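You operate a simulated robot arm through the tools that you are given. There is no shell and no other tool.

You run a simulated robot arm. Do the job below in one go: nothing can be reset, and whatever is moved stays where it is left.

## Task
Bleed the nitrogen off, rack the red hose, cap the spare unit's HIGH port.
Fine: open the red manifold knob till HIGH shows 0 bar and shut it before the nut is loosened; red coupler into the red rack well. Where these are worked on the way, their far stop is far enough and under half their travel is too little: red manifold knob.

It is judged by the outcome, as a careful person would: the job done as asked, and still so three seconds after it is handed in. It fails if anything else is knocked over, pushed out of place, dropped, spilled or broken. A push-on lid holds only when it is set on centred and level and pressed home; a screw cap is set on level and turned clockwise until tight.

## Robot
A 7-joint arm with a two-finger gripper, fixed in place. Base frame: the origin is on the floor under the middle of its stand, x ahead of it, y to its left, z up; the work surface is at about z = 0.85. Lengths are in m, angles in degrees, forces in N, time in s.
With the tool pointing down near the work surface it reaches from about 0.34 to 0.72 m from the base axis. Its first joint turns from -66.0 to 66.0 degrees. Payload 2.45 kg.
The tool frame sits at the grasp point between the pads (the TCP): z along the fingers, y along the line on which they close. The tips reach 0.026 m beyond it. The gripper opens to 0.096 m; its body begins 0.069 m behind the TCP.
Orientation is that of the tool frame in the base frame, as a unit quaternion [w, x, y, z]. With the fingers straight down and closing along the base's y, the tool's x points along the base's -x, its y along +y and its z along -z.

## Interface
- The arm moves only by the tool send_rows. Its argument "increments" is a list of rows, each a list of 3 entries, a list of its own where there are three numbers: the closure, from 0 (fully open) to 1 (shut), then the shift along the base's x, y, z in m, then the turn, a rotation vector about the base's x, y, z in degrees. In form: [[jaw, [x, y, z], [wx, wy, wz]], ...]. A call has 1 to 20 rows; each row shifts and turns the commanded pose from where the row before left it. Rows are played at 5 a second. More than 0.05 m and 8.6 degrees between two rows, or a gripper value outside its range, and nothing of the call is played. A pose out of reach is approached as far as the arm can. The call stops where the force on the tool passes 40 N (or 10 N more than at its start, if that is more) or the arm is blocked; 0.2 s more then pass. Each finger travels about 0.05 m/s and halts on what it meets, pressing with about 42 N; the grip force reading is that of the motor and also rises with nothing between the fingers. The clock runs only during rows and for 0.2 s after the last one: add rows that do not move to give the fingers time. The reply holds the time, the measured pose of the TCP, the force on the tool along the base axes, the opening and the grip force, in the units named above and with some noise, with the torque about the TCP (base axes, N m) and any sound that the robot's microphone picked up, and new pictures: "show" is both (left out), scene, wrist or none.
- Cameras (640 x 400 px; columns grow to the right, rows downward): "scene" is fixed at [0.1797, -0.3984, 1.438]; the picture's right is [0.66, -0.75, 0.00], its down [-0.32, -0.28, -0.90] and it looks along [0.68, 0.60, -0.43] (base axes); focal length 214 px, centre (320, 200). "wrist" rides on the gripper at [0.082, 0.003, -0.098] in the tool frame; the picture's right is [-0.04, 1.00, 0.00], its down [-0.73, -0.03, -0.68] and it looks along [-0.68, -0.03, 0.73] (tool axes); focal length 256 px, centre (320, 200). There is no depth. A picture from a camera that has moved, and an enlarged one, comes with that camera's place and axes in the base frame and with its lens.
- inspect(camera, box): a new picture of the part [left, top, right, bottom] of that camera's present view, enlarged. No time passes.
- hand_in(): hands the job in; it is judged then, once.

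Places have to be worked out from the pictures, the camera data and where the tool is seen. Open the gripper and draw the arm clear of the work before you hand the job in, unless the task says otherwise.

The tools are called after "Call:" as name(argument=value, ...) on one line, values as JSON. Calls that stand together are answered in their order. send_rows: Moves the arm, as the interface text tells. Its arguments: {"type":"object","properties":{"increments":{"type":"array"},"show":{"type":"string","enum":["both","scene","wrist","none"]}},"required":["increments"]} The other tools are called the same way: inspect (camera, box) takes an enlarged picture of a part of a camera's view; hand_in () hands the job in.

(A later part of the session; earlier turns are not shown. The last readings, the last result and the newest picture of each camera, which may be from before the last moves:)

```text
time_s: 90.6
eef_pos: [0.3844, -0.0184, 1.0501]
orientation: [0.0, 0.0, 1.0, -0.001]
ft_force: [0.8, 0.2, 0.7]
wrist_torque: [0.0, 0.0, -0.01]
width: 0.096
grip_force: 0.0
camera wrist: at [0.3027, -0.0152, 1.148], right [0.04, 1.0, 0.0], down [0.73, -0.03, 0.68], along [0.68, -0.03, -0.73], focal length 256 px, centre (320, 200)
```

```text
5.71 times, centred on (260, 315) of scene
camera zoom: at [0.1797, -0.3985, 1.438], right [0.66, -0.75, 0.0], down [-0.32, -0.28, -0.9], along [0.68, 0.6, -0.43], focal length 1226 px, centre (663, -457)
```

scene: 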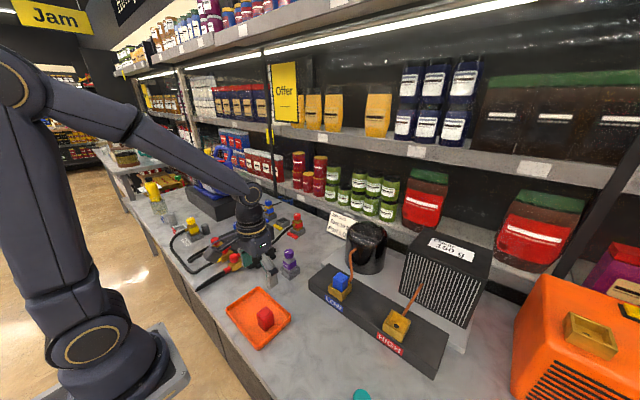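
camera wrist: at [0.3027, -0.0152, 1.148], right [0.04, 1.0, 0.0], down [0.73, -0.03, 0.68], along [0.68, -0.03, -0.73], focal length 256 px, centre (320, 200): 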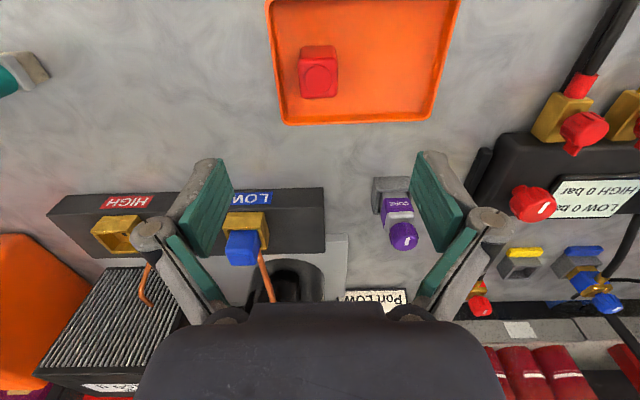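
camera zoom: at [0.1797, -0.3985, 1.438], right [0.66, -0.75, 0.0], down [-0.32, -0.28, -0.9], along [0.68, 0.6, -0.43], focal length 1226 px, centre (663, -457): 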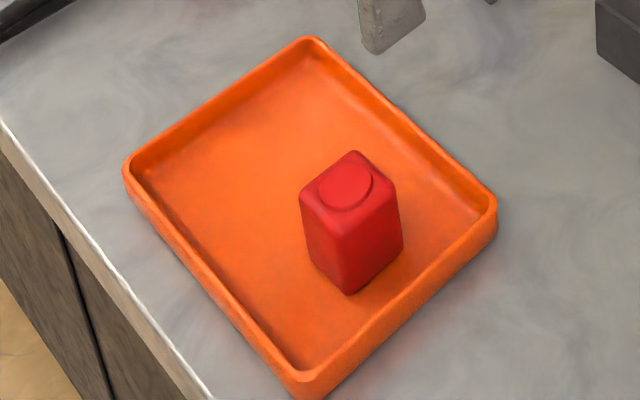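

The cap's top centre is at about (0.380, -0.020, 0.906), 36 mm square, 50 mm tall and aligned with the axes. I check how high the blue cap sits in the LOW port to know the seated height and grip depth.

Call:
inspect(camera="scene", box=[320, 262, 360, 307])

Call:
inspect(camera="scene", box=[370, 290, 430, 350])

Call:
inspect(camera="wrist", box=[80, 180, 280, 280])

```text
8.89 times, centred on (340, 284) of scene
camera zoom: at [0.1797, -0.3985, 1.438], right [0.66, -0.75, 0.0], down [-0.32, -0.28, -0.9], along [0.68, 0.6, -0.43], focal length 1906 px, centre (142, -551)
```

zoom: 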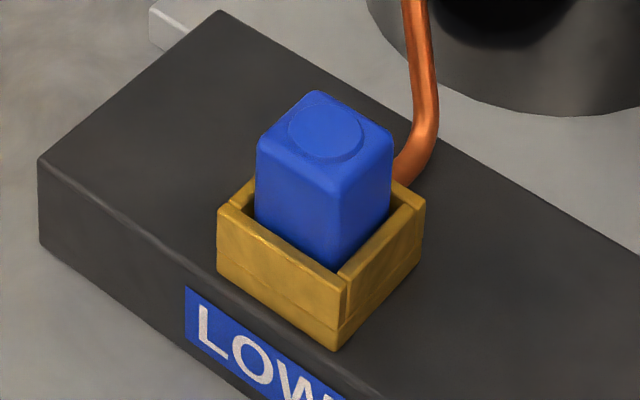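

```text
6.67 times, centred on (400, 320) of scene
camera zoom: at [0.1797, -0.3985, 1.438], right [0.66, -0.75, 0.0], down [-0.32, -0.28, -0.9], along [0.68, 0.6, -0.43], focal length 1430 px, centre (-213, -600)
```

zoom: 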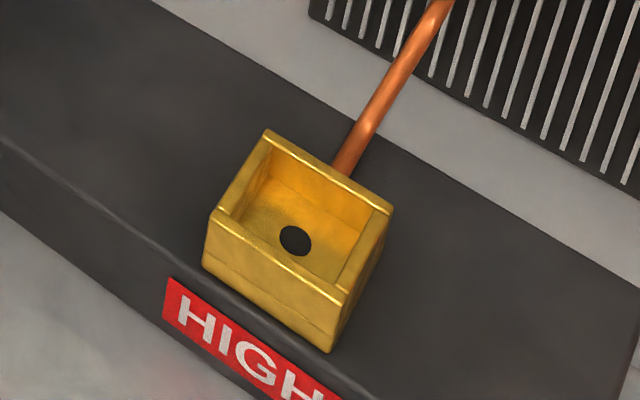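

```text
3.20 times, centred on (180, 230) of wrist
camera zoom: at [0.3027, -0.0152, 1.148], right [0.04, 1.0, 0.0], down [0.73, -0.03, 0.68], along [0.68, -0.03, -0.73], focal length 819 px, centre (768, 104)
```

zoom: 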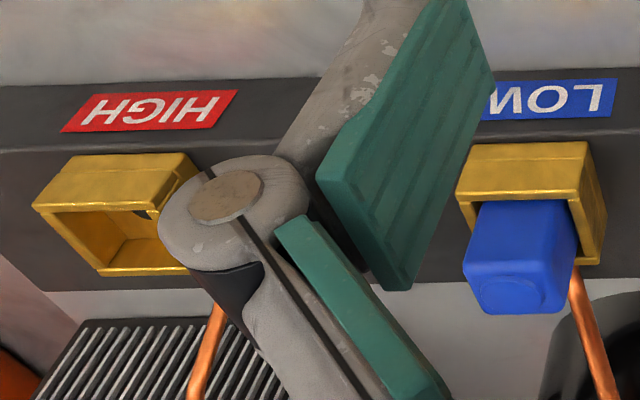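

The HIGH port is empty and open, the blue cap stands about 3 cm above the LOW rim, and the tray rim is at z ≈ 0.873. I will grip only the cap's top 2 cm, so the fingertips clear both the tray and the port rims; I line up and descend partway.

Call:
send_rows(increments=[[0, [-0.004, -0.002, -0.03], [0, 0, 0]], [0.3, [0, 0, -0.03], [0, 0, 0]], [0.3, [0, 0, -0.03], [0, 0, 0]], [0.3, [0, 0, -0.01], [0, 0, 0]], [0.3, [0, 0, 0], [0, 0, 0]], [0.3, [0, 0, 0], [0, 0, 0]]])

Call:
inspect(camera="wrist", box=[220, 80, 420, 220])

Call:
inspect(camera="scene", box=[220, 270, 300, 340])

```text
time_s: 92.0
eef_pos: [0.381, -0.0202, 0.9502]
orientation: [0.0, -0.001, 1.0, 0.0]
ft_force: [0.4, 0.7, 0.6]
wrist_torque: [0.02, 0.02, -0.01]
width: 0.0673
grip_force: 0.1
camera wrist: at [0.299, -0.0167, 1.0486], right [0.04, 1.0, 0.0], down [0.73, -0.03, 0.68], along [0.68, -0.03, -0.73], focal length 256 px, centre (320, 200)
```

scene: 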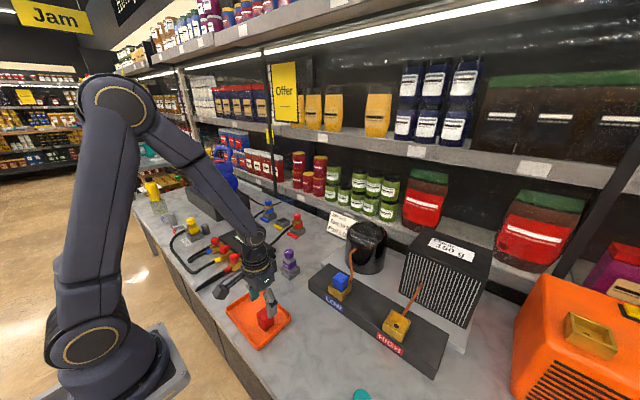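
wrist: 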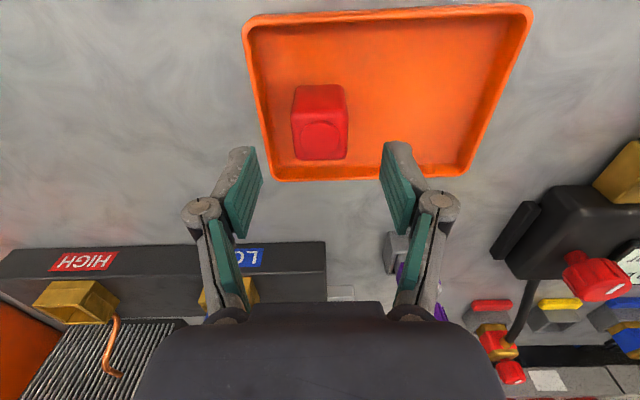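

```text
2.86 times, centred on (320, 150) of wrist
camera zoom: at [0.299, -0.0167, 1.0486], right [0.04, 1.0, 0.0], down [0.73, -0.03, 0.68], along [0.68, -0.03, -0.73], focal length 731 px, centre (320, 343)
```

zoom: 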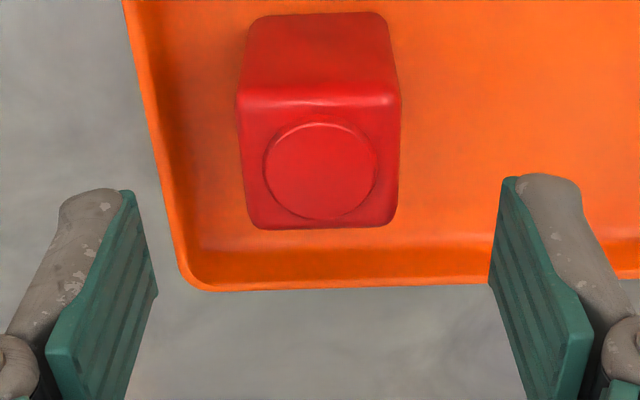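

```text
5.71 times, centred on (260, 305) of scene
camera zoom: at [0.1797, -0.3984, 1.438], right [0.66, -0.75, 0.0], down [-0.32, -0.28, -0.9], along [0.68, 0.6, -0.43], focal length 1226 px, centre (663, -400)
```

zoom: 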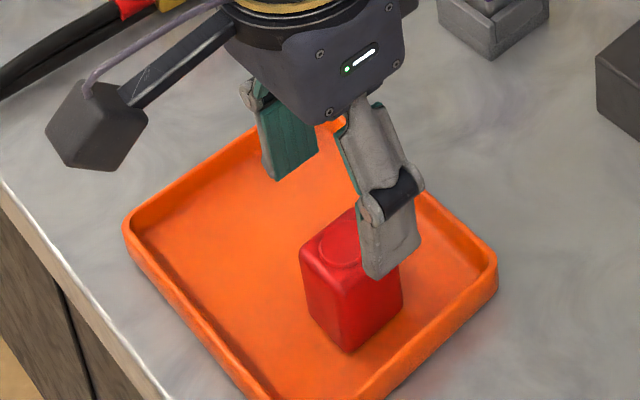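

The cap is centred on the tool axis within 1 mm and square to the jaws. I descend to z 0.910 and close.

Call:
send_rows(increments=[[0.3, [-0.001, 0, -0.015], [0, 0, 0]], [0.3, [0, 0, -0.015], [0, 0, 0]], [0.3, [0, 0, -0.01], [0, 0, 0]], [0.3, [0, 0, 0], [0, 0, 0]], [1, [0, 0, 0], [0, 0, 0]], [1, [0, 0, 0], [0, 0, 0]], [1, [0, 0, 0], [0, 0, 0]], [1, [0, 0, 0], [0, 0, 0]]])

Call:
inspect(camera="wrist", box=[220, 80, 420, 240])

Call:
inspect(camera="scene", box=[220, 270, 300, 340])

```text
time_s: 93.8
eef_pos: [0.38, -0.0202, 0.9088]
orientation: [0.001, 0.0, 1.0, 0.0]
ft_force: [-0.9, -0.5, 1.9]
wrist_torque: [-0.07, 0.02, -0.02]
width: 0.0351
grip_force: 41.6
camera wrist: at [0.2989, -0.0161, 1.0071], right [0.04, 1.0, 0.0], down [0.73, -0.03, 0.68], along [0.68, -0.03, -0.73], focal length 256 px, centre (320, 200)
```

scene: 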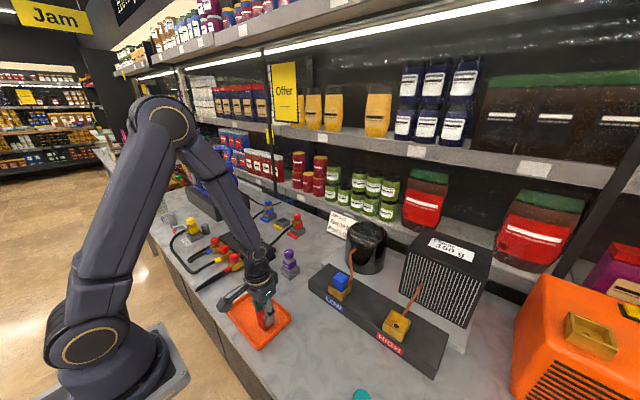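
wrist: 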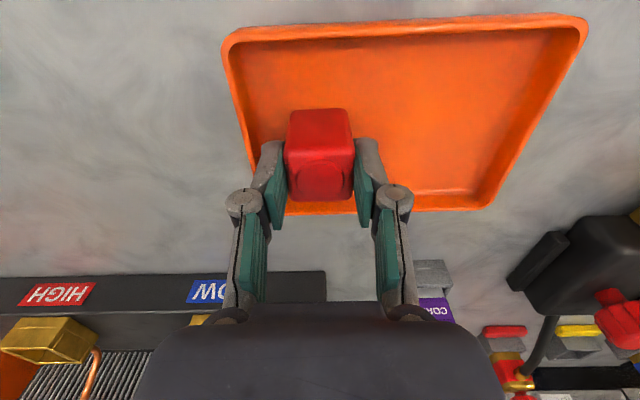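

```text
2.50 times, centred on (320, 160) of wrist
camera zoom: at [0.2989, -0.0161, 1.0071], right [0.04, 1.0, 0.0], down [0.73, -0.03, 0.68], along [0.68, -0.03, -0.73], focal length 640 px, centre (320, 300)
```

zoom: 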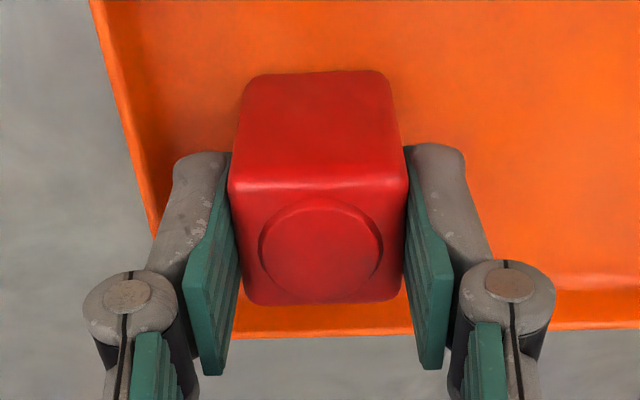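

```text
5.71 times, centred on (260, 305) of scene
camera zoom: at [0.1797, -0.3985, 1.438], right [0.66, -0.75, 0.0], down [-0.32, -0.28, -0.9], along [0.68, 0.6, -0.43], focal length 1226 px, centre (663, -400)
```

zoom: 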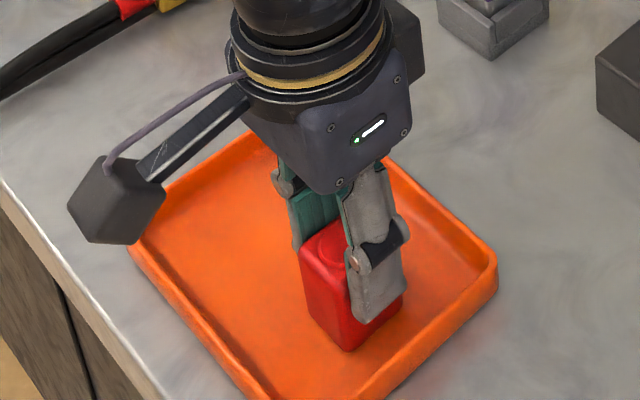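

The cap is held squarely at 0.035 m, its centre about 2.5 mm behind the TCP in x. I lift it and carry it to above the HIGH port.

Call:
send_rows(increments=[[1, [0, 0, 0.01], [0, 0, 0]], [1, [0, 0, 0.03], [0, 0, 0]], [1, [0, 0, 0.04], [0, 0, 0]], [1, [0, 0, 0.04], [0, 0, 0]], [1, [0.01, -0.02, 0.03], [0, 0, 0]], [1, [0.02, -0.03, 0], [0, 0, 0]], [1, [0.02, -0.035, 0], [0, 0, 0]], [1, [0.02, -0.035, 0], [0, 0, 0]], [1, [0.025, -0.035, 0], [0, 0, 0]], [1, [0.025, -0.035, 0], [0, 0, 0]], [1, [0.025, -0.035, 0], [0, 0, 0]], [1, [0.025, -0.035, 0], [0, 0, 0]], [1, [0.02, -0.03, 0], [0, 0, 0]], [1, [0, 0, 0], [0, 0, 0]], [1, [0, 0, 0], [0, 0, 0]]])

Call:
inspect(camera="wrist", box=[220, 20, 420, 240])

Call:
inspect(camera="scene", box=[350, 250, 450, 350])

```text
time_s: 97.0
eef_pos: [0.5714, -0.3095, 1.0604]
orientation: [0.0, 0.0, 1.0, -0.001]
ft_force: [-0.3, -0.7, -1.3]
wrist_torque: [0.01, 0.01, 0.01]
width: 0.0349
grip_force: 41.9
camera wrist: at [0.4911, -0.3062, 1.1589], right [0.04, 1.0, 0.0], down [0.73, -0.03, 0.68], along [0.68, -0.03, -0.73], focal length 256 px, centre (320, 200)
```

scene: 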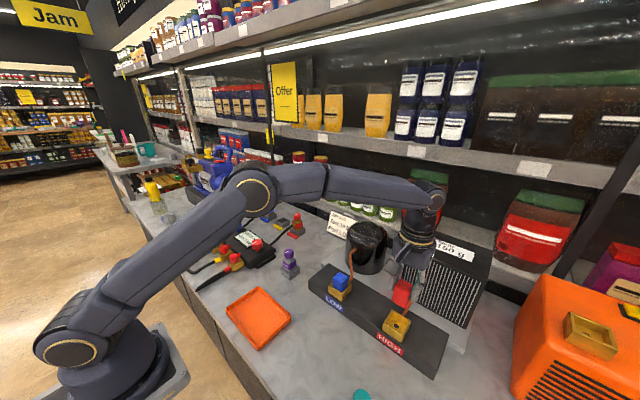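
wrist: 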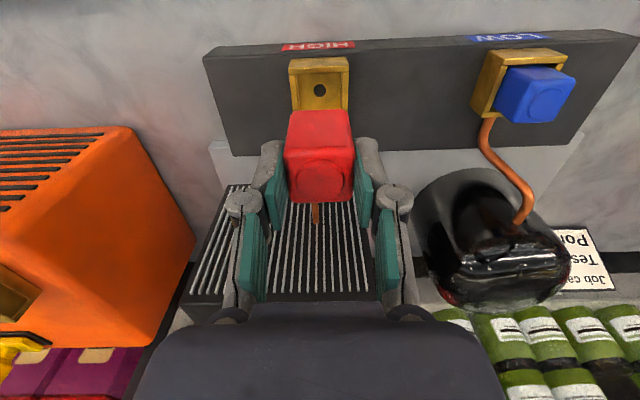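

```text
1.82 times, centred on (320, 130) of wrist
camera zoom: at [0.4911, -0.3062, 1.1589], right [0.04, 1.0, 0.0], down [0.73, -0.03, 0.68], along [0.68, -0.03, -0.73], focal length 465 px, centre (320, 327)
```

zoom: 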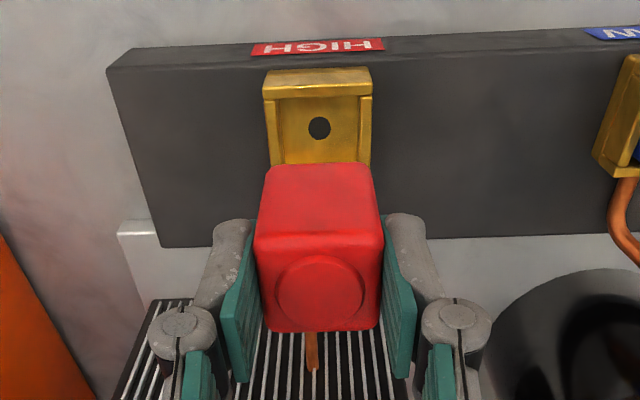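

```text
4.00 times, centred on (400, 300) of scene
camera zoom: at [0.1797, -0.3985, 1.438], right [0.66, -0.75, 0.0], down [-0.32, -0.28, -0.9], along [0.68, 0.6, -0.43], focal length 858 px, centre (0, -200)
```

zoom: 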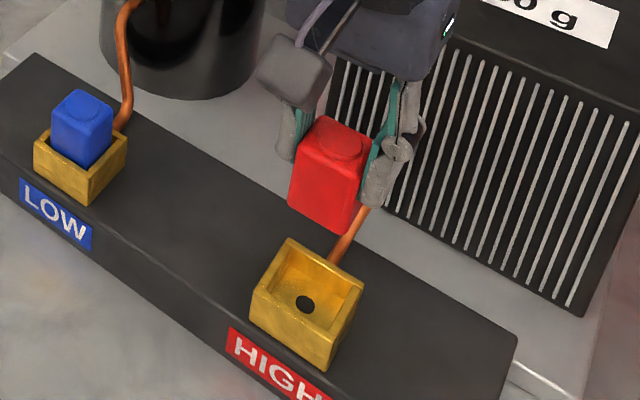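

The HIGH port centre measures about (0.5805, -0.3105); the cap is about 11 mm short of it in x. I shift +11 mm and lower so the cap hovers about 15 mm above the rim.

Call:
send_rows(increments=[[1, [0.011, -0.0005, 0], [0, 0, 0]], [1, [0, 0, -0.025], [0, 0, 0]], [1, [0, 0, -0.025], [0, 0, 0]], [1, [0, 0, -0.01], [0, 0, 0]], [1, [0, 0, 0], [0, 0, 0]], [1, [0, 0, 0], [0, 0, 0]]], show="wrist")

Call:
inspect(camera="wrist", box=[240, 20, 400, 180])

Call:
inspect(camera="scene", box=[370, 275, 430, 345])

```text
time_s: 98.4
eef_pos: [0.5813, -0.3099, 0.9999]
orientation: [0.0, 0.0, 1.0, 0.0]
ft_force: [-0.8, -0.1, -0.9]
wrist_torque: [-0.01, 0.01, 0.0]
width: 0.0349
grip_force: 42.0
camera wrist: at [0.5007, -0.3072, 1.0973], right [0.04, 1.0, 0.0], down [0.73, -0.03, 0.68], along [0.68, -0.03, -0.73], focal length 256 px, centre (320, 200)
```

wrist: 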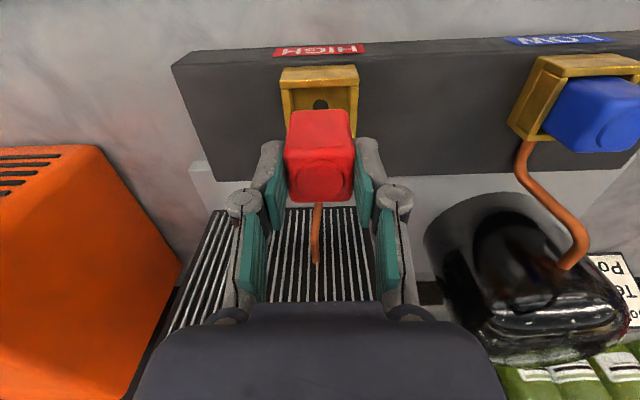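

```text
2.50 times, centred on (320, 100) of wrist
camera zoom: at [0.5007, -0.3072, 1.0973], right [0.04, 1.0, 0.0], down [0.73, -0.03, 0.68], along [0.68, -0.03, -0.73], focal length 640 px, centre (320, 450)
```

zoom: 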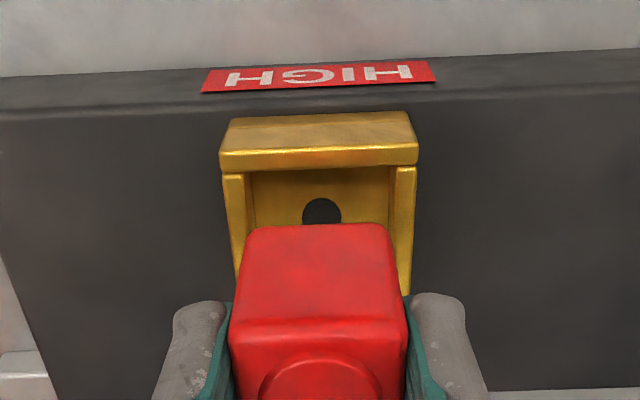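

```text
5.71 times, centred on (400, 310) of scene
camera zoom: at [0.1797, -0.3985, 1.438], right [0.66, -0.75, 0.0], down [-0.32, -0.28, -0.9], along [0.68, 0.6, -0.43], focal length 1226 px, centre (-137, -429)
```

zoom: 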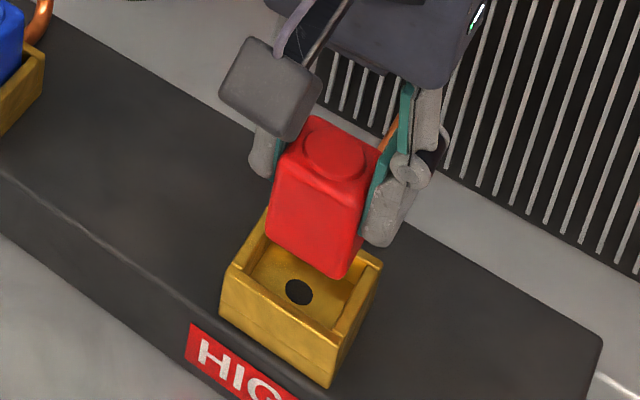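

Comparing cap and port in both views, the cap sits about 3 mm too far in +x and 1 mm too far in -y. I correct this and lower to just above the rim.

Call:
send_rows(increments=[[1, [-0.003, 0.0012, 0], [0, 0, 0]], [1, [0, 0, -0.006], [0, 0, 0]], [1, [0, 0, -0.005], [0, 0, 0]], [1, [0, 0, 0], [0, 0, 0]], [1, [0, 0, 0], [0, 0, 0]]], show="wrist")

Call:
inspect(camera="wrist", box=[260, 40, 380, 160])

Call:
inspect(camera="scene", box=[375, 285, 425, 345])

```text
time_s: 99.6
eef_pos: [0.5788, -0.309, 0.9894]
orientation: [0.0, -0.001, 1.0, -0.001]
ft_force: [-0.8, 0.1, -0.4]
wrist_torque: [0.0, -0.02, 0.0]
width: 0.0349
grip_force: 42.2
camera wrist: at [0.4972, -0.3051, 1.0869], right [0.04, 1.0, 0.0], down [0.73, -0.03, 0.68], along [0.68, -0.03, -0.73], focal length 256 px, centre (320, 200)
```

wrist: 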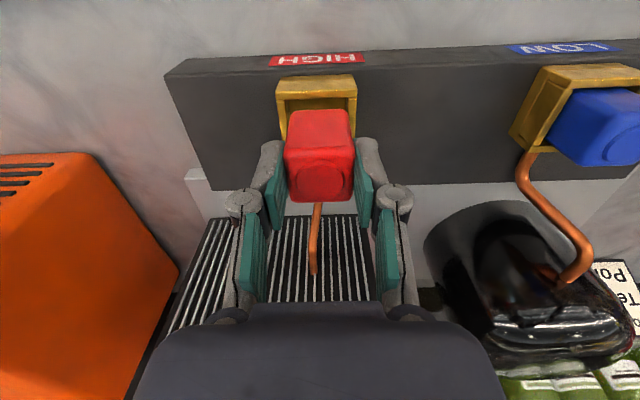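

```text
3.33 times, centred on (320, 100) of wrist
camera zoom: at [0.4972, -0.3051, 1.0869], right [0.04, 1.0, 0.0], down [0.73, -0.03, 0.68], along [0.68, -0.03, -0.73], focal length 853 px, centre (320, 533)
```

zoom: 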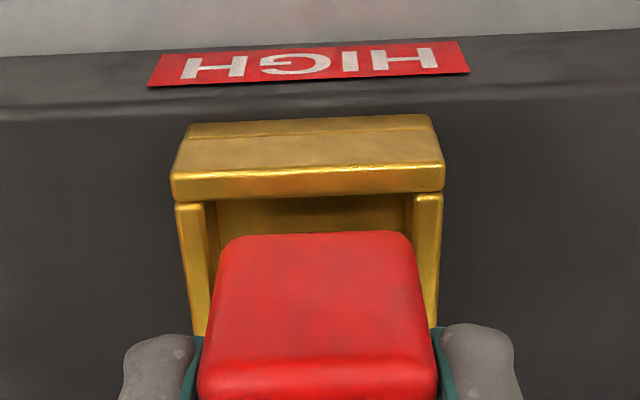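

```text
6.67 times, centred on (400, 315) of scene
camera zoom: at [0.1797, -0.3985, 1.438], right [0.66, -0.75, 0.0], down [-0.32, -0.28, -0.9], along [0.68, 0.6, -0.43], focal length 1430 px, centre (-213, -567)
```

zoom: 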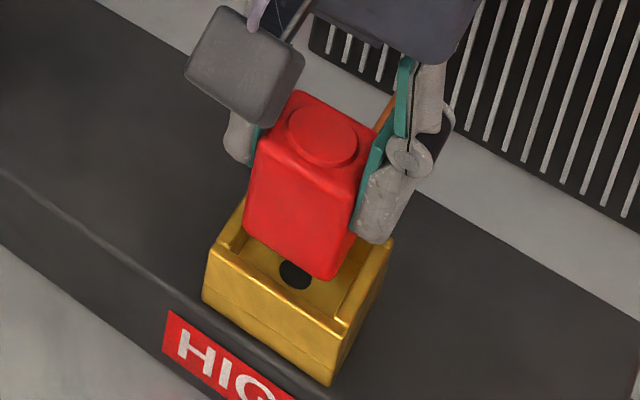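

The cap is now slightly past centre: about 2.5 mm too far in +x and 2 mm in +y by both views. I correct and re-check before inserting.

Call:
send_rows(increments=[[1, [-0.0027, -0.002, 0], [0, 0, 0]], [1, [0, 0, -0.003], [0, 0, 0]], [1, [0, 0, 0], [0, 0, 0]], [1, [0, 0, 0], [0, 0, 0]], [1, [0, 0, 0], [0, 0, 0]]], show="none")

Call:
inspect(camera="wrist", box=[260, 40, 380, 160])

Call:
inspect(camera="scene", box=[375, 285, 425, 345])

```text
time_s: 100.8
eef_pos: [0.5751, -0.31, 0.9849]
orientation: [0.0, 0.0, 1.0, 0.0]
ft_force: [0.2, 0.0, -0.8]
wrist_torque: [0.0, -0.01, 0.0]
width: 0.0349
grip_force: 42.3
```

```text
3.33 times, centred on (320, 100) of wrist
camera zoom: at [0.4944, -0.3073, 1.084], right [0.04, 1.0, 0.0], down [0.73, -0.03, 0.68], along [0.68, -0.03, -0.73], focal length 853 px, centre (320, 533)
```

zoom: 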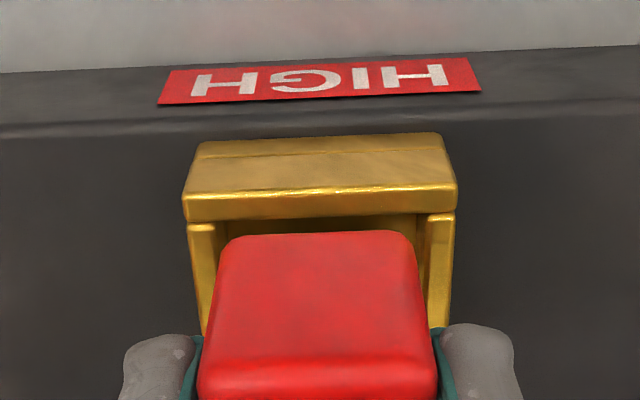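

```text
6.67 times, centred on (400, 315) of scene
camera zoom: at [0.1797, -0.3985, 1.438], right [0.66, -0.75, 0.0], down [-0.32, -0.28, -0.9], along [0.68, 0.6, -0.43], focal length 1430 px, centre (-213, -567)
```

zoom: 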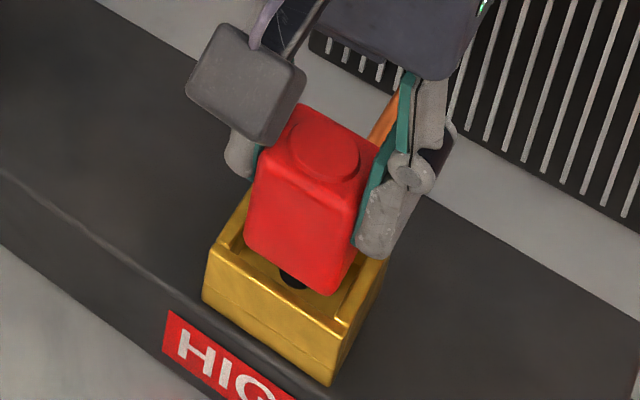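

The cap is now centred in the port opening in both directions (equal gaps in the wrist view). I lower it in small steps into the port.

Call:
send_rows(increments=[[1, [0, 0, -0.004], [0, 0, 0]], [1, [0, 0, -0.004], [0, 0, 0]], [1, [0, 0, -0.004], [0, 0, 0]], [1, [0, 0, 0], [0, 0, 0]]], show="none")

Call:
inspect(camera="wrist", box=[260, 40, 380, 160])

Call:
inspect(camera="scene", box=[375, 285, 425, 345])

```text
time_s: 101.8
eef_pos: [0.5759, -0.311, 0.9769]
orientation: [0.004, 0.0, 1.0, -0.001]
ft_force: [1.0, 2.5, 27.2]
wrist_torque: [0.11, 0.46, -0.07]
width: 0.0348
grip_force: 42.1
```

```text
3.33 times, centred on (320, 100) of wrist
camera zoom: at [0.4949, -0.3071, 1.0738], right [0.04, 1.0, 0.0], down [0.73, -0.03, 0.68], along [0.68, -0.03, -0.73], focal length 853 px, centre (320, 533)
```

zoom: 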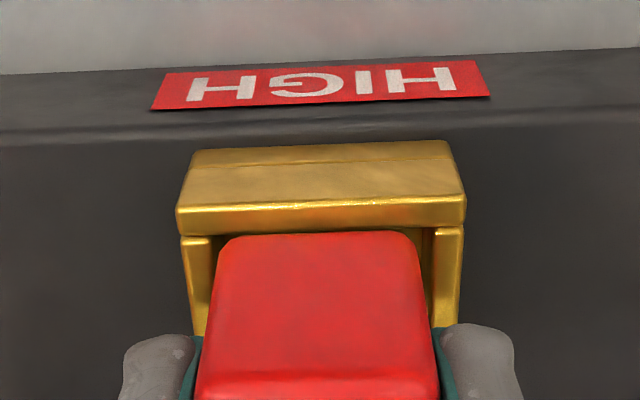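

```text
6.67 times, centred on (400, 315) of scene
camera zoom: at [0.1792, -0.3981, 1.4381], right [0.66, -0.75, 0.0], down [-0.32, -0.28, -0.9], along [0.68, 0.6, -0.43], focal length 1430 px, centre (-213, -567)
```

zoom: 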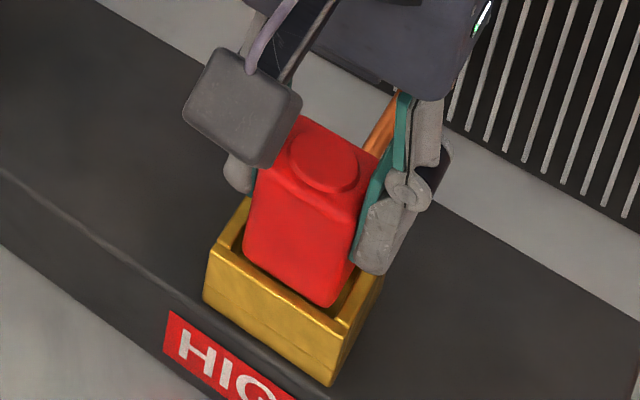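

At 7 mm below the rim there is a 27 N contact, and the torque puts it at the cap's front (-x) edge, so it is catching the front wall. I lift 6 mm, shift +2 mm in x and look again.

Call:
send_rows(increments=[[1, [0, 0, 0.004], [0, 0, 0]], [1, [0, 0, 0.004], [0, 0, 0]], [1, [0.002, 0, 0], [0, 0, 0]], [1, [0, 0, 0], [0, 0, 0]], [1, [0, 0, 0], [0, 0, 0]]], show="wrist")

Call:
inspect(camera="wrist", box=[270, 60, 370, 130])

Call:
inspect(camera="scene", box=[380, 290, 420, 340])

```text
time_s: 103.0
eef_pos: [0.5765, -0.3099, 0.9808]
orientation: [0.0, 0.0, 1.0, -0.001]
ft_force: [-1.0, 0.1, -0.8]
wrist_torque: [0.01, -0.01, -0.03]
width: 0.035
grip_force: 41.9
camera wrist: at [0.4963, -0.3069, 1.079], right [0.04, 1.0, 0.0], down [0.73, -0.03, 0.68], along [0.68, -0.03, -0.73], focal length 256 px, centre (320, 200)
```

wrist: 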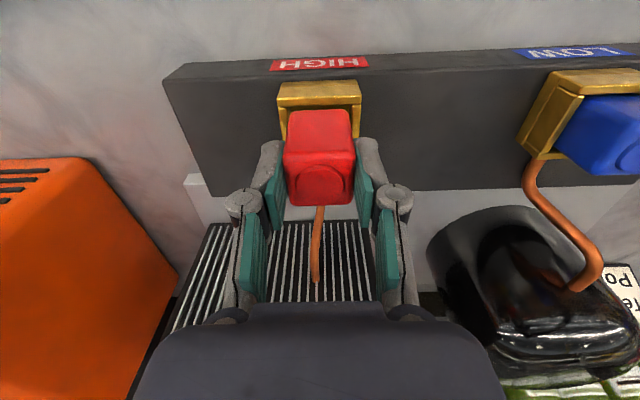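

```text
5.71 times, centred on (320, 95) of wrist
camera zoom: at [0.4963, -0.3069, 1.079], right [0.04, 1.0, 0.0], down [0.73, -0.03, 0.68], along [0.68, -0.03, -0.73], focal length 1463 px, centre (320, 800)
```

zoom: 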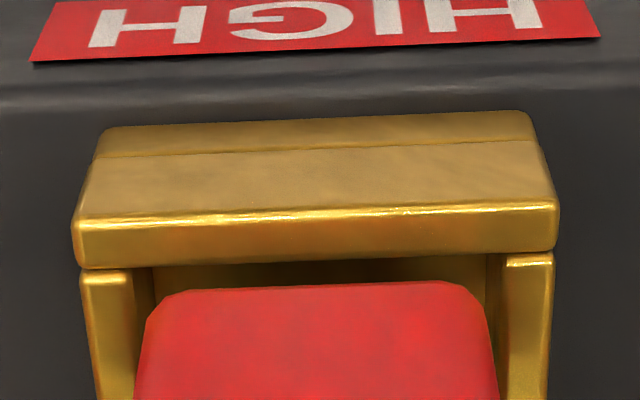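

```text
8.00 times, centred on (400, 315) of scene
camera zoom: at [0.1797, -0.3985, 1.438], right [0.66, -0.75, 0.0], down [-0.32, -0.28, -0.9], along [0.68, 0.6, -0.43], focal length 1716 px, centre (-320, -720)
```

zoom: 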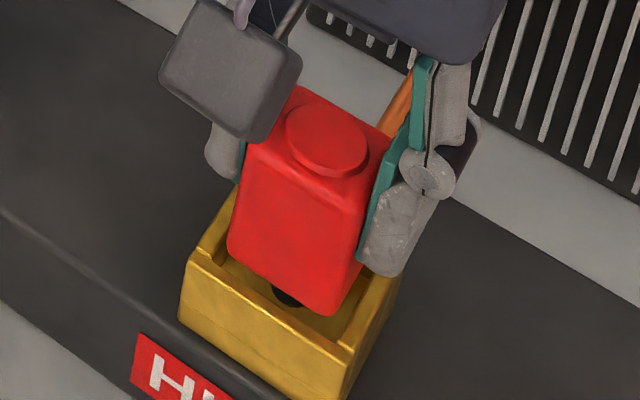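

The cap now shows about equal gaps front/back and left/right, and its edges are parallel to the port within 1°. I try the insertion again in small steps.

Call:
send_rows(increments=[[1, [0, 0, -0.004], [0, 0, 0]], [1, [0, 0, -0.004], [0, 0, 0]], [1, [0, 0, 0], [0, 0, 0]]], show="none")

Call:
inspect(camera="wrist", box=[270, 60, 370, 130])

Call:
inspect(camera="scene", box=[380, 290, 420, 340])

```text
time_s: 103.8
eef_pos: [0.578, -0.3121, 0.9756]
orientation: [0.002, 0.001, 1.0, -0.002]
ft_force: [-4.4, 3.3, 25.4]
wrist_torque: [0.13, 0.67, -0.04]
width: 0.0348
grip_force: 42.4
```

```text
5.71 times, centred on (320, 95) of wrist
camera zoom: at [0.4966, -0.3073, 1.0731], right [0.04, 1.0, 0.0], down [0.73, -0.03, 0.68], along [0.68, -0.03, -0.73], focal length 1463 px, centre (320, 800)
```

zoom: 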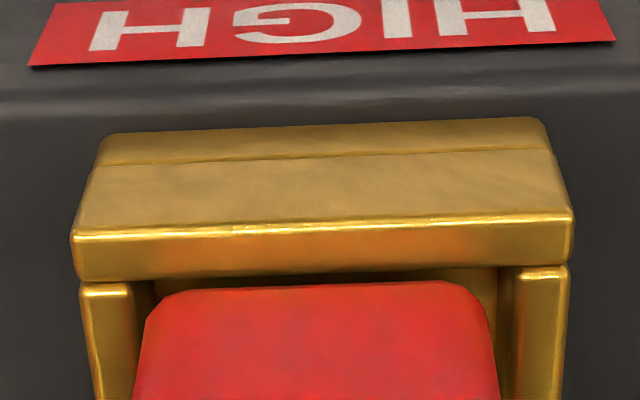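

```text
8.00 times, centred on (400, 315) of scene
camera zoom: at [0.1791, -0.3981, 1.4381], right [0.66, -0.75, 0.0], down [-0.32, -0.28, -0.9], along [0.68, 0.6, -0.43], focal length 1716 px, centre (-320, -720)
```

zoom: 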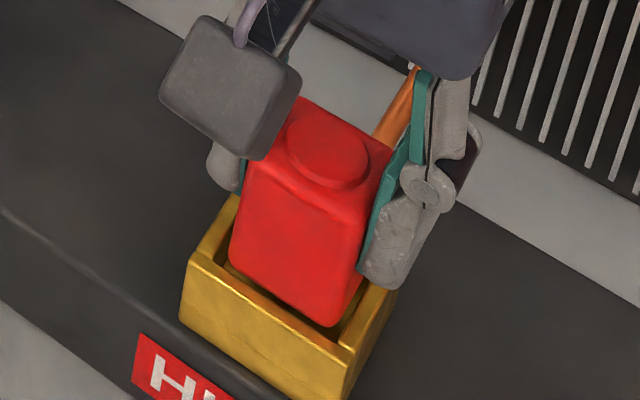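

The visible bottom edge of the cap shows it is only at rim level, so the rim is nearer z 0.923 and the port centre correspondingly about 3 mm farther in +x; the contact is again at the front edge. I lift a little, shift +3 mm in x, and try again.

Call:
send_rows(increments=[[1, [0, 0, 0.005], [0, 0, 0]], [1, [0.003, 0, 0], [0, 0, 0]], [1, [0, 0, 0], [0, 0, 0]], [1, [0, 0, -0.003], [0, 0, 0]], [1, [0, 0, -0.003], [0, 0, 0]], [1, [0, 0, 0], [0, 0, 0]]], show="none")

Call:
inspect(camera="wrist", box=[270, 60, 370, 130])

Call:
inspect(camera="scene", box=[380, 290, 420, 340])

```text
time_s: 105.2
eef_pos: [0.5808, -0.3112, 0.9727]
orientation: [0.0, 0.0, 1.0, -0.001]
ft_force: [-0.5, 0.7, -0.8]
wrist_torque: [0.0, 0.02, 0.01]
width: 0.0349
grip_force: 42.6
```

```text
5.71 times, centred on (320, 95) of wrist
camera zoom: at [0.4999, -0.3073, 1.0705], right [0.04, 1.0, 0.0], down [0.73, -0.03, 0.68], along [0.68, -0.03, -0.73], focal length 1463 px, centre (320, 800)
```

zoom: 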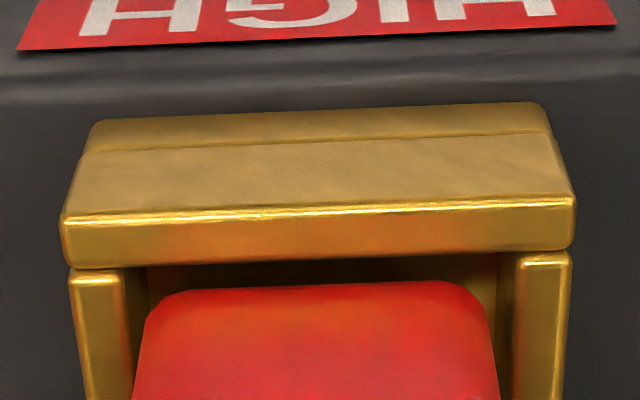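

```text
8.00 times, centred on (400, 315) of scene
camera zoom: at [0.1797, -0.3985, 1.438], right [0.66, -0.75, 0.0], down [-0.32, -0.28, -0.9], along [0.68, 0.6, -0.43], focal length 1716 px, centre (-320, -720)
```

zoom: 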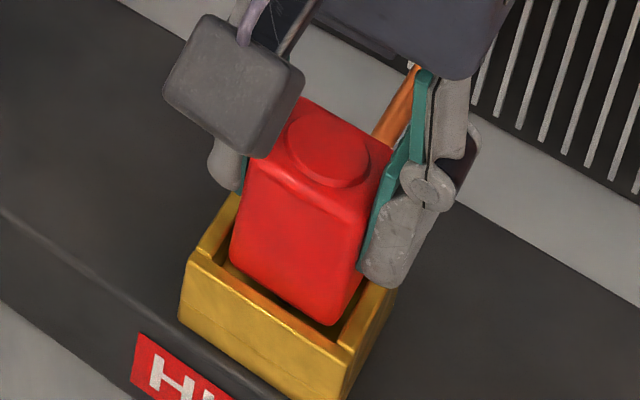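

No contact now at a lower height than before, so it has entered the opening. I keep lowering in 3–4 mm steps.

Call:
send_rows(increments=[[1, [0, 0, -0.004], [0, 0, 0]], [1, [0, 0, -0.003], [0, 0, 0]], [1, [0, 0, 0], [0, 0, 0]]], show="none")

Call:
inspect(camera="wrist", box=[270, 60, 370, 130])

Call:
inspect(camera="scene", box=[380, 290, 420, 340])

```text
time_s: 106.0
eef_pos: [0.5811, -0.31, 0.9656]
orientation: [0.0, 0.001, 1.0, 0.0]
ft_force: [-0.1, -0.3, -1.1]
wrist_torque: [-0.01, -0.01, -0.04]
width: 0.0349
grip_force: 42.2
```

```text
5.71 times, centred on (320, 95) of wrist
camera zoom: at [0.5, -0.3075, 1.0634], right [0.04, 1.0, 0.0], down [0.73, -0.03, 0.68], along [0.68, -0.03, -0.73], focal length 1463 px, centre (320, 800)
```

zoom: 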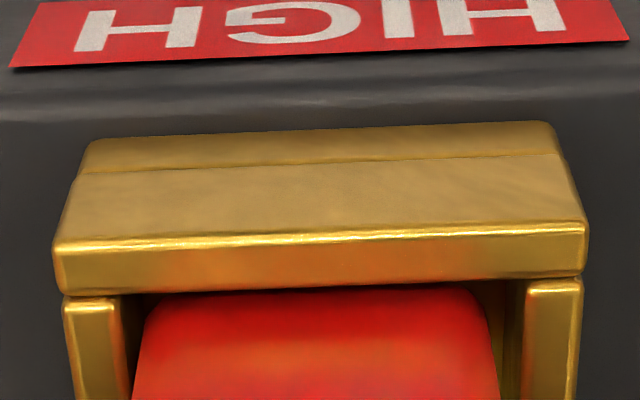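

```text
8.00 times, centred on (400, 315) of scene
camera zoom: at [0.1797, -0.3985, 1.438], right [0.66, -0.75, 0.0], down [-0.32, -0.28, -0.9], along [0.68, 0.6, -0.43], focal length 1716 px, centre (-320, -720)
```

zoom: 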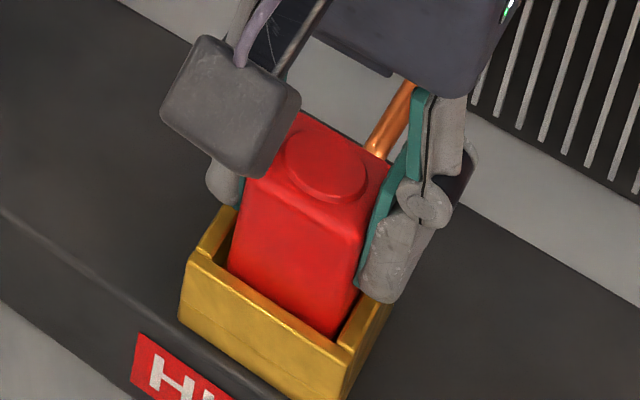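

The cap is well inside the port walls, still with no contact. I continue down to the floor.

Call:
send_rows(increments=[[1, [0, 0, -0.003], [0, 0, 0]], [1, [0, 0, -0.003], [0, 0, 0]], [1, [0, 0, 0], [0, 0, 0]]], show="none")

Call:
inspect(camera="scene", box=[380, 290, 420, 340])

```text
time_s: 106.8
eef_pos: [0.5799, -0.3104, 0.96]
orientation: [0.0, 0.001, 1.0, 0.0]
ft_force: [-0.7, -0.9, 0.0]
wrist_torque: [-0.01, -0.01, 0.02]
width: 0.0351
grip_force: 42.0
```

```text
8.00 times, centred on (400, 315) of scene
camera zoom: at [0.1797, -0.3985, 1.438], right [0.66, -0.75, 0.0], down [-0.32, -0.28, -0.9], along [0.68, 0.6, -0.43], focal length 1716 px, centre (-320, -720)
```

zoom: 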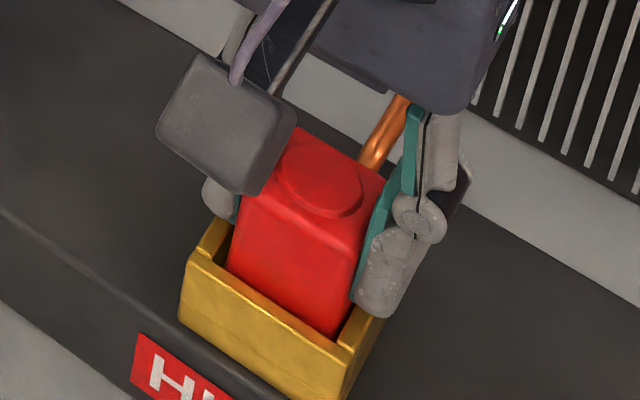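

The cap top is now about 33 mm above the rim, close to the blue cap's 36 mm. I go on gently until it lands.

Call:
send_rows(increments=[[1, [0, 0, -0.002], [0, 0, 0]], [1, [0, 0, -0.002], [0, 0, 0]], [1, [0, 0, 0], [0, 0, 0]]], show="none")

Call:
inspect(camera="scene", box=[380, 290, 420, 340])

```text
time_s: 107.6
eef_pos: [0.581, -0.3106, 0.9568]
orientation: [0.003, 0.0, 1.0, -0.002]
ft_force: [-3.2, 2.4, 27.9]
wrist_torque: [0.1, -0.27, 0.03]
width: 0.0353
grip_force: 41.6
```

```text
8.00 times, centred on (400, 315) of scene
camera zoom: at [0.179, -0.3981, 1.4382], right [0.66, -0.75, 0.0], down [-0.32, -0.28, -0.9], along [0.68, 0.6, -0.43], focal length 1716 px, centre (-320, -720)
```

zoom: 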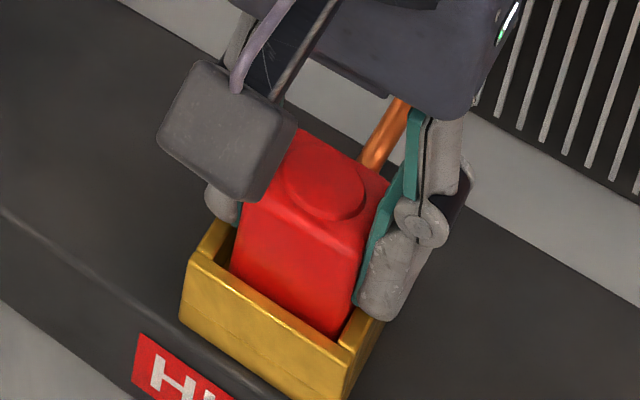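

The cap has landed (28 N at TCP z 0.957). I ease off, release, and look at how it sits before pressing it home.

Call:
send_rows(increments=[[1, [0, 0, 0.002], [0, 0, 0]], [0.6, [0, 0, 0], [0, 0, 0]], [0.4, [0, 0, 0], [0, 0, 0]], [0.3, [0, 0, 0], [0, 0, 0]], [0.3, [0, 0, 0.02], [0, 0, 0]], [0, [0, 0, 0.03], [0, 0, 0]], [0, [0, 0, 0.03], [0, 0, 0]], [0, [0, 0, 0], [0, 0, 0]]])

Call:
inspect(camera="wrist", box=[260, 40, 380, 160])

Call:
inspect(camera="scene", box=[370, 280, 430, 350])

```text
time_s: 109.4
eef_pos: [0.5817, -0.3101, 1.0369]
orientation: [0.001, 0.0, 1.0, -0.001]
ft_force: [0.1, -0.6, 0.6]
wrist_torque: [0.02, -0.04, 0.01]
width: 0.0961
grip_force: 0.1
camera wrist: at [0.4995, -0.3072, 1.1353], right [0.04, 1.0, 0.0], down [0.73, -0.03, 0.68], along [0.68, -0.03, -0.73], focal length 256 px, centre (320, 200)
```

scene: 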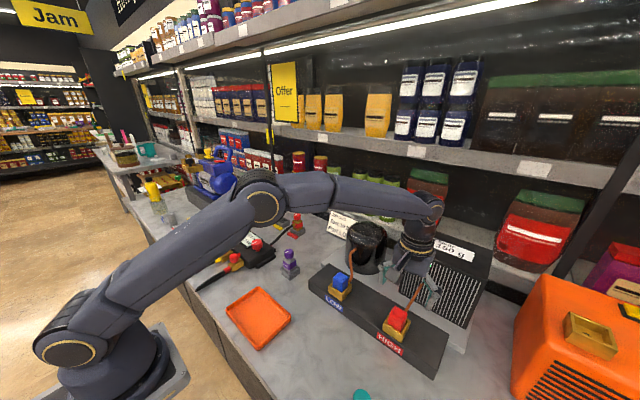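
wrist: 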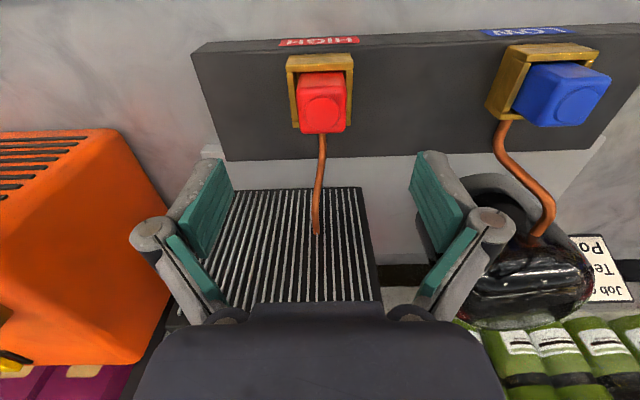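

```text
3.33 times, centred on (320, 100) of wrist
camera zoom: at [0.4995, -0.3072, 1.1353], right [0.04, 1.0, 0.0], down [0.73, -0.03, 0.68], along [0.68, -0.03, -0.73], focal length 853 px, centre (320, 533)
```

zoom: 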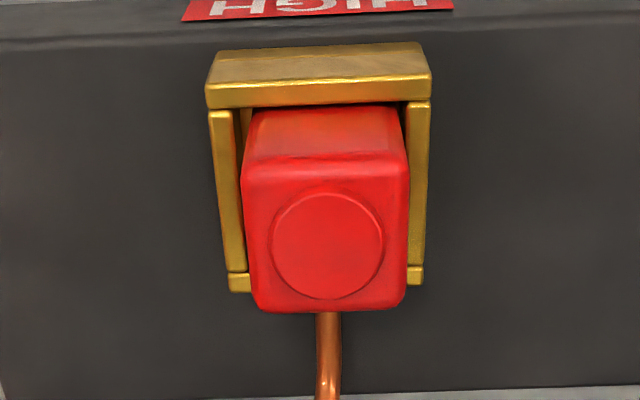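

```text
5.71 times, centred on (400, 315) of scene
camera zoom: at [0.1797, -0.3984, 1.438], right [0.66, -0.75, 0.0], down [-0.32, -0.28, -0.9], along [0.68, 0.6, -0.43], focal length 1226 px, centre (-137, -457)
```

zoom: 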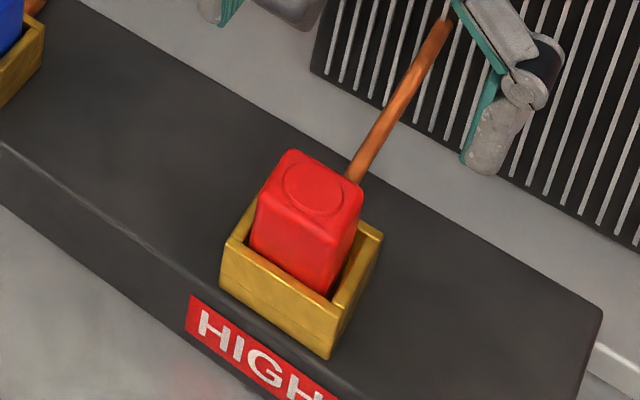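

The red cap sits in the HIGH port like the blue one in LOW, level and slightly deeper. To make sure it is fully home, I close the empty jaws and press lightly down on its top centre.

Call:
send_rows(increments=[[1, [0, -0.0005, 0], [0, 0, 0]], [1, [0, 0, 0], [0, 0, 0]], [1, [0, 0, 0], [0, 0, 0]], [1, [0, 0, 0], [0, 0, 0]], [1, [0, 0, 0], [0, 0, 0]], [1, [0, 0, -0.02], [0, 0, 0]], [1, [0, 0, -0.02], [0, 0, 0]], [1, [0, 0, -0.008], [0, 0, 0]], [1, [0, 0, 0], [0, 0, 0]]], show="wrist")

Call:
inspect(camera="scene", box=[370, 270, 430, 340])

```text
time_s: 111.4
eef_pos: [0.581, -0.3114, 0.9903]
orientation: [-0.001, -0.001, 1.0, 0.0]
ft_force: [0.6, 0.5, 0.2]
wrist_torque: [-0.01, -0.01, -0.03]
width: 0.0
grip_force: 28.4
camera wrist: at [0.4997, -0.3089, 1.0876], right [0.04, 1.0, 0.0], down [0.73, -0.03, 0.68], along [0.68, -0.03, -0.73], focal length 256 px, centre (320, 200)
```

wrist: 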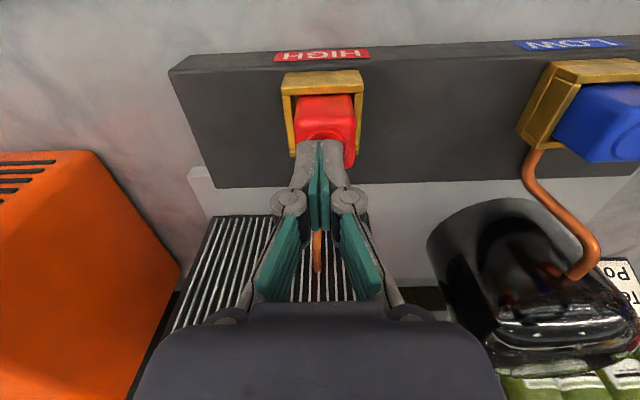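

```text
5.71 times, centred on (400, 305) of scene
camera zoom: at [0.1797, -0.3984, 1.438], right [0.66, -0.75, 0.0], down [-0.32, -0.28, -0.9], along [0.68, 0.6, -0.43], focal length 1226 px, centre (-137, -400)
```

zoom: 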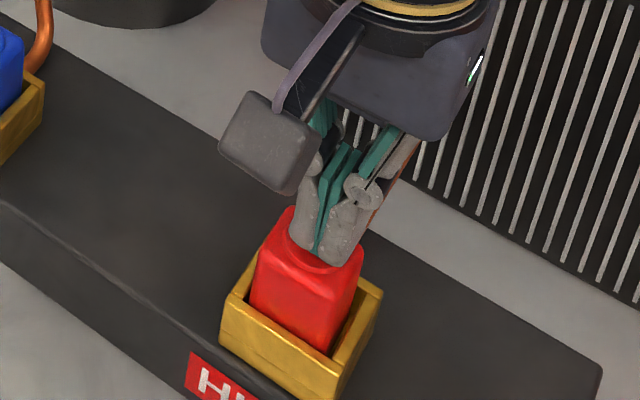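

The closed tips hover just above the cap, about 2–3 mm off to -y. I shift +2 mm in y and press down in 2 mm steps.

Call:
send_rows(increments=[[1, [0, 0.002, -0.003], [0, 0, 0]], [1, [0, 0, -0.003], [0, 0, 0]], [1, [0, 0, -0.002], [0, 0, 0]], [1, [0, 0, -0.002], [0, 0, 0]], [1, [0, 0, 0], [0, 0, 0]]], show="wrist")

```text
time_s: 112.6
eef_pos: [0.5811, -0.3089, 0.9814]
orientation: [0.001, 0.0, 1.0, -0.002]
ft_force: [-3.6, -0.5, 24.5]
wrist_torque: [-0.06, 0.17, 0.04]
width: 0.0062
grip_force: 28.6
camera wrist: at [0.4993, -0.3062, 1.0791], right [0.04, 1.0, 0.0], down [0.73, -0.03, 0.68], along [0.68, -0.03, -0.73], focal length 256 px, centre (320, 200)
```

wrist: 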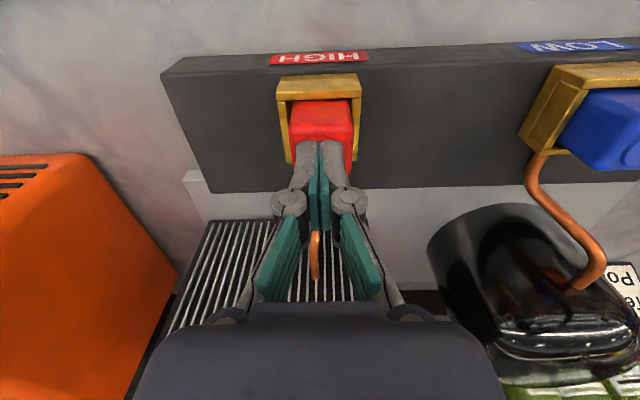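

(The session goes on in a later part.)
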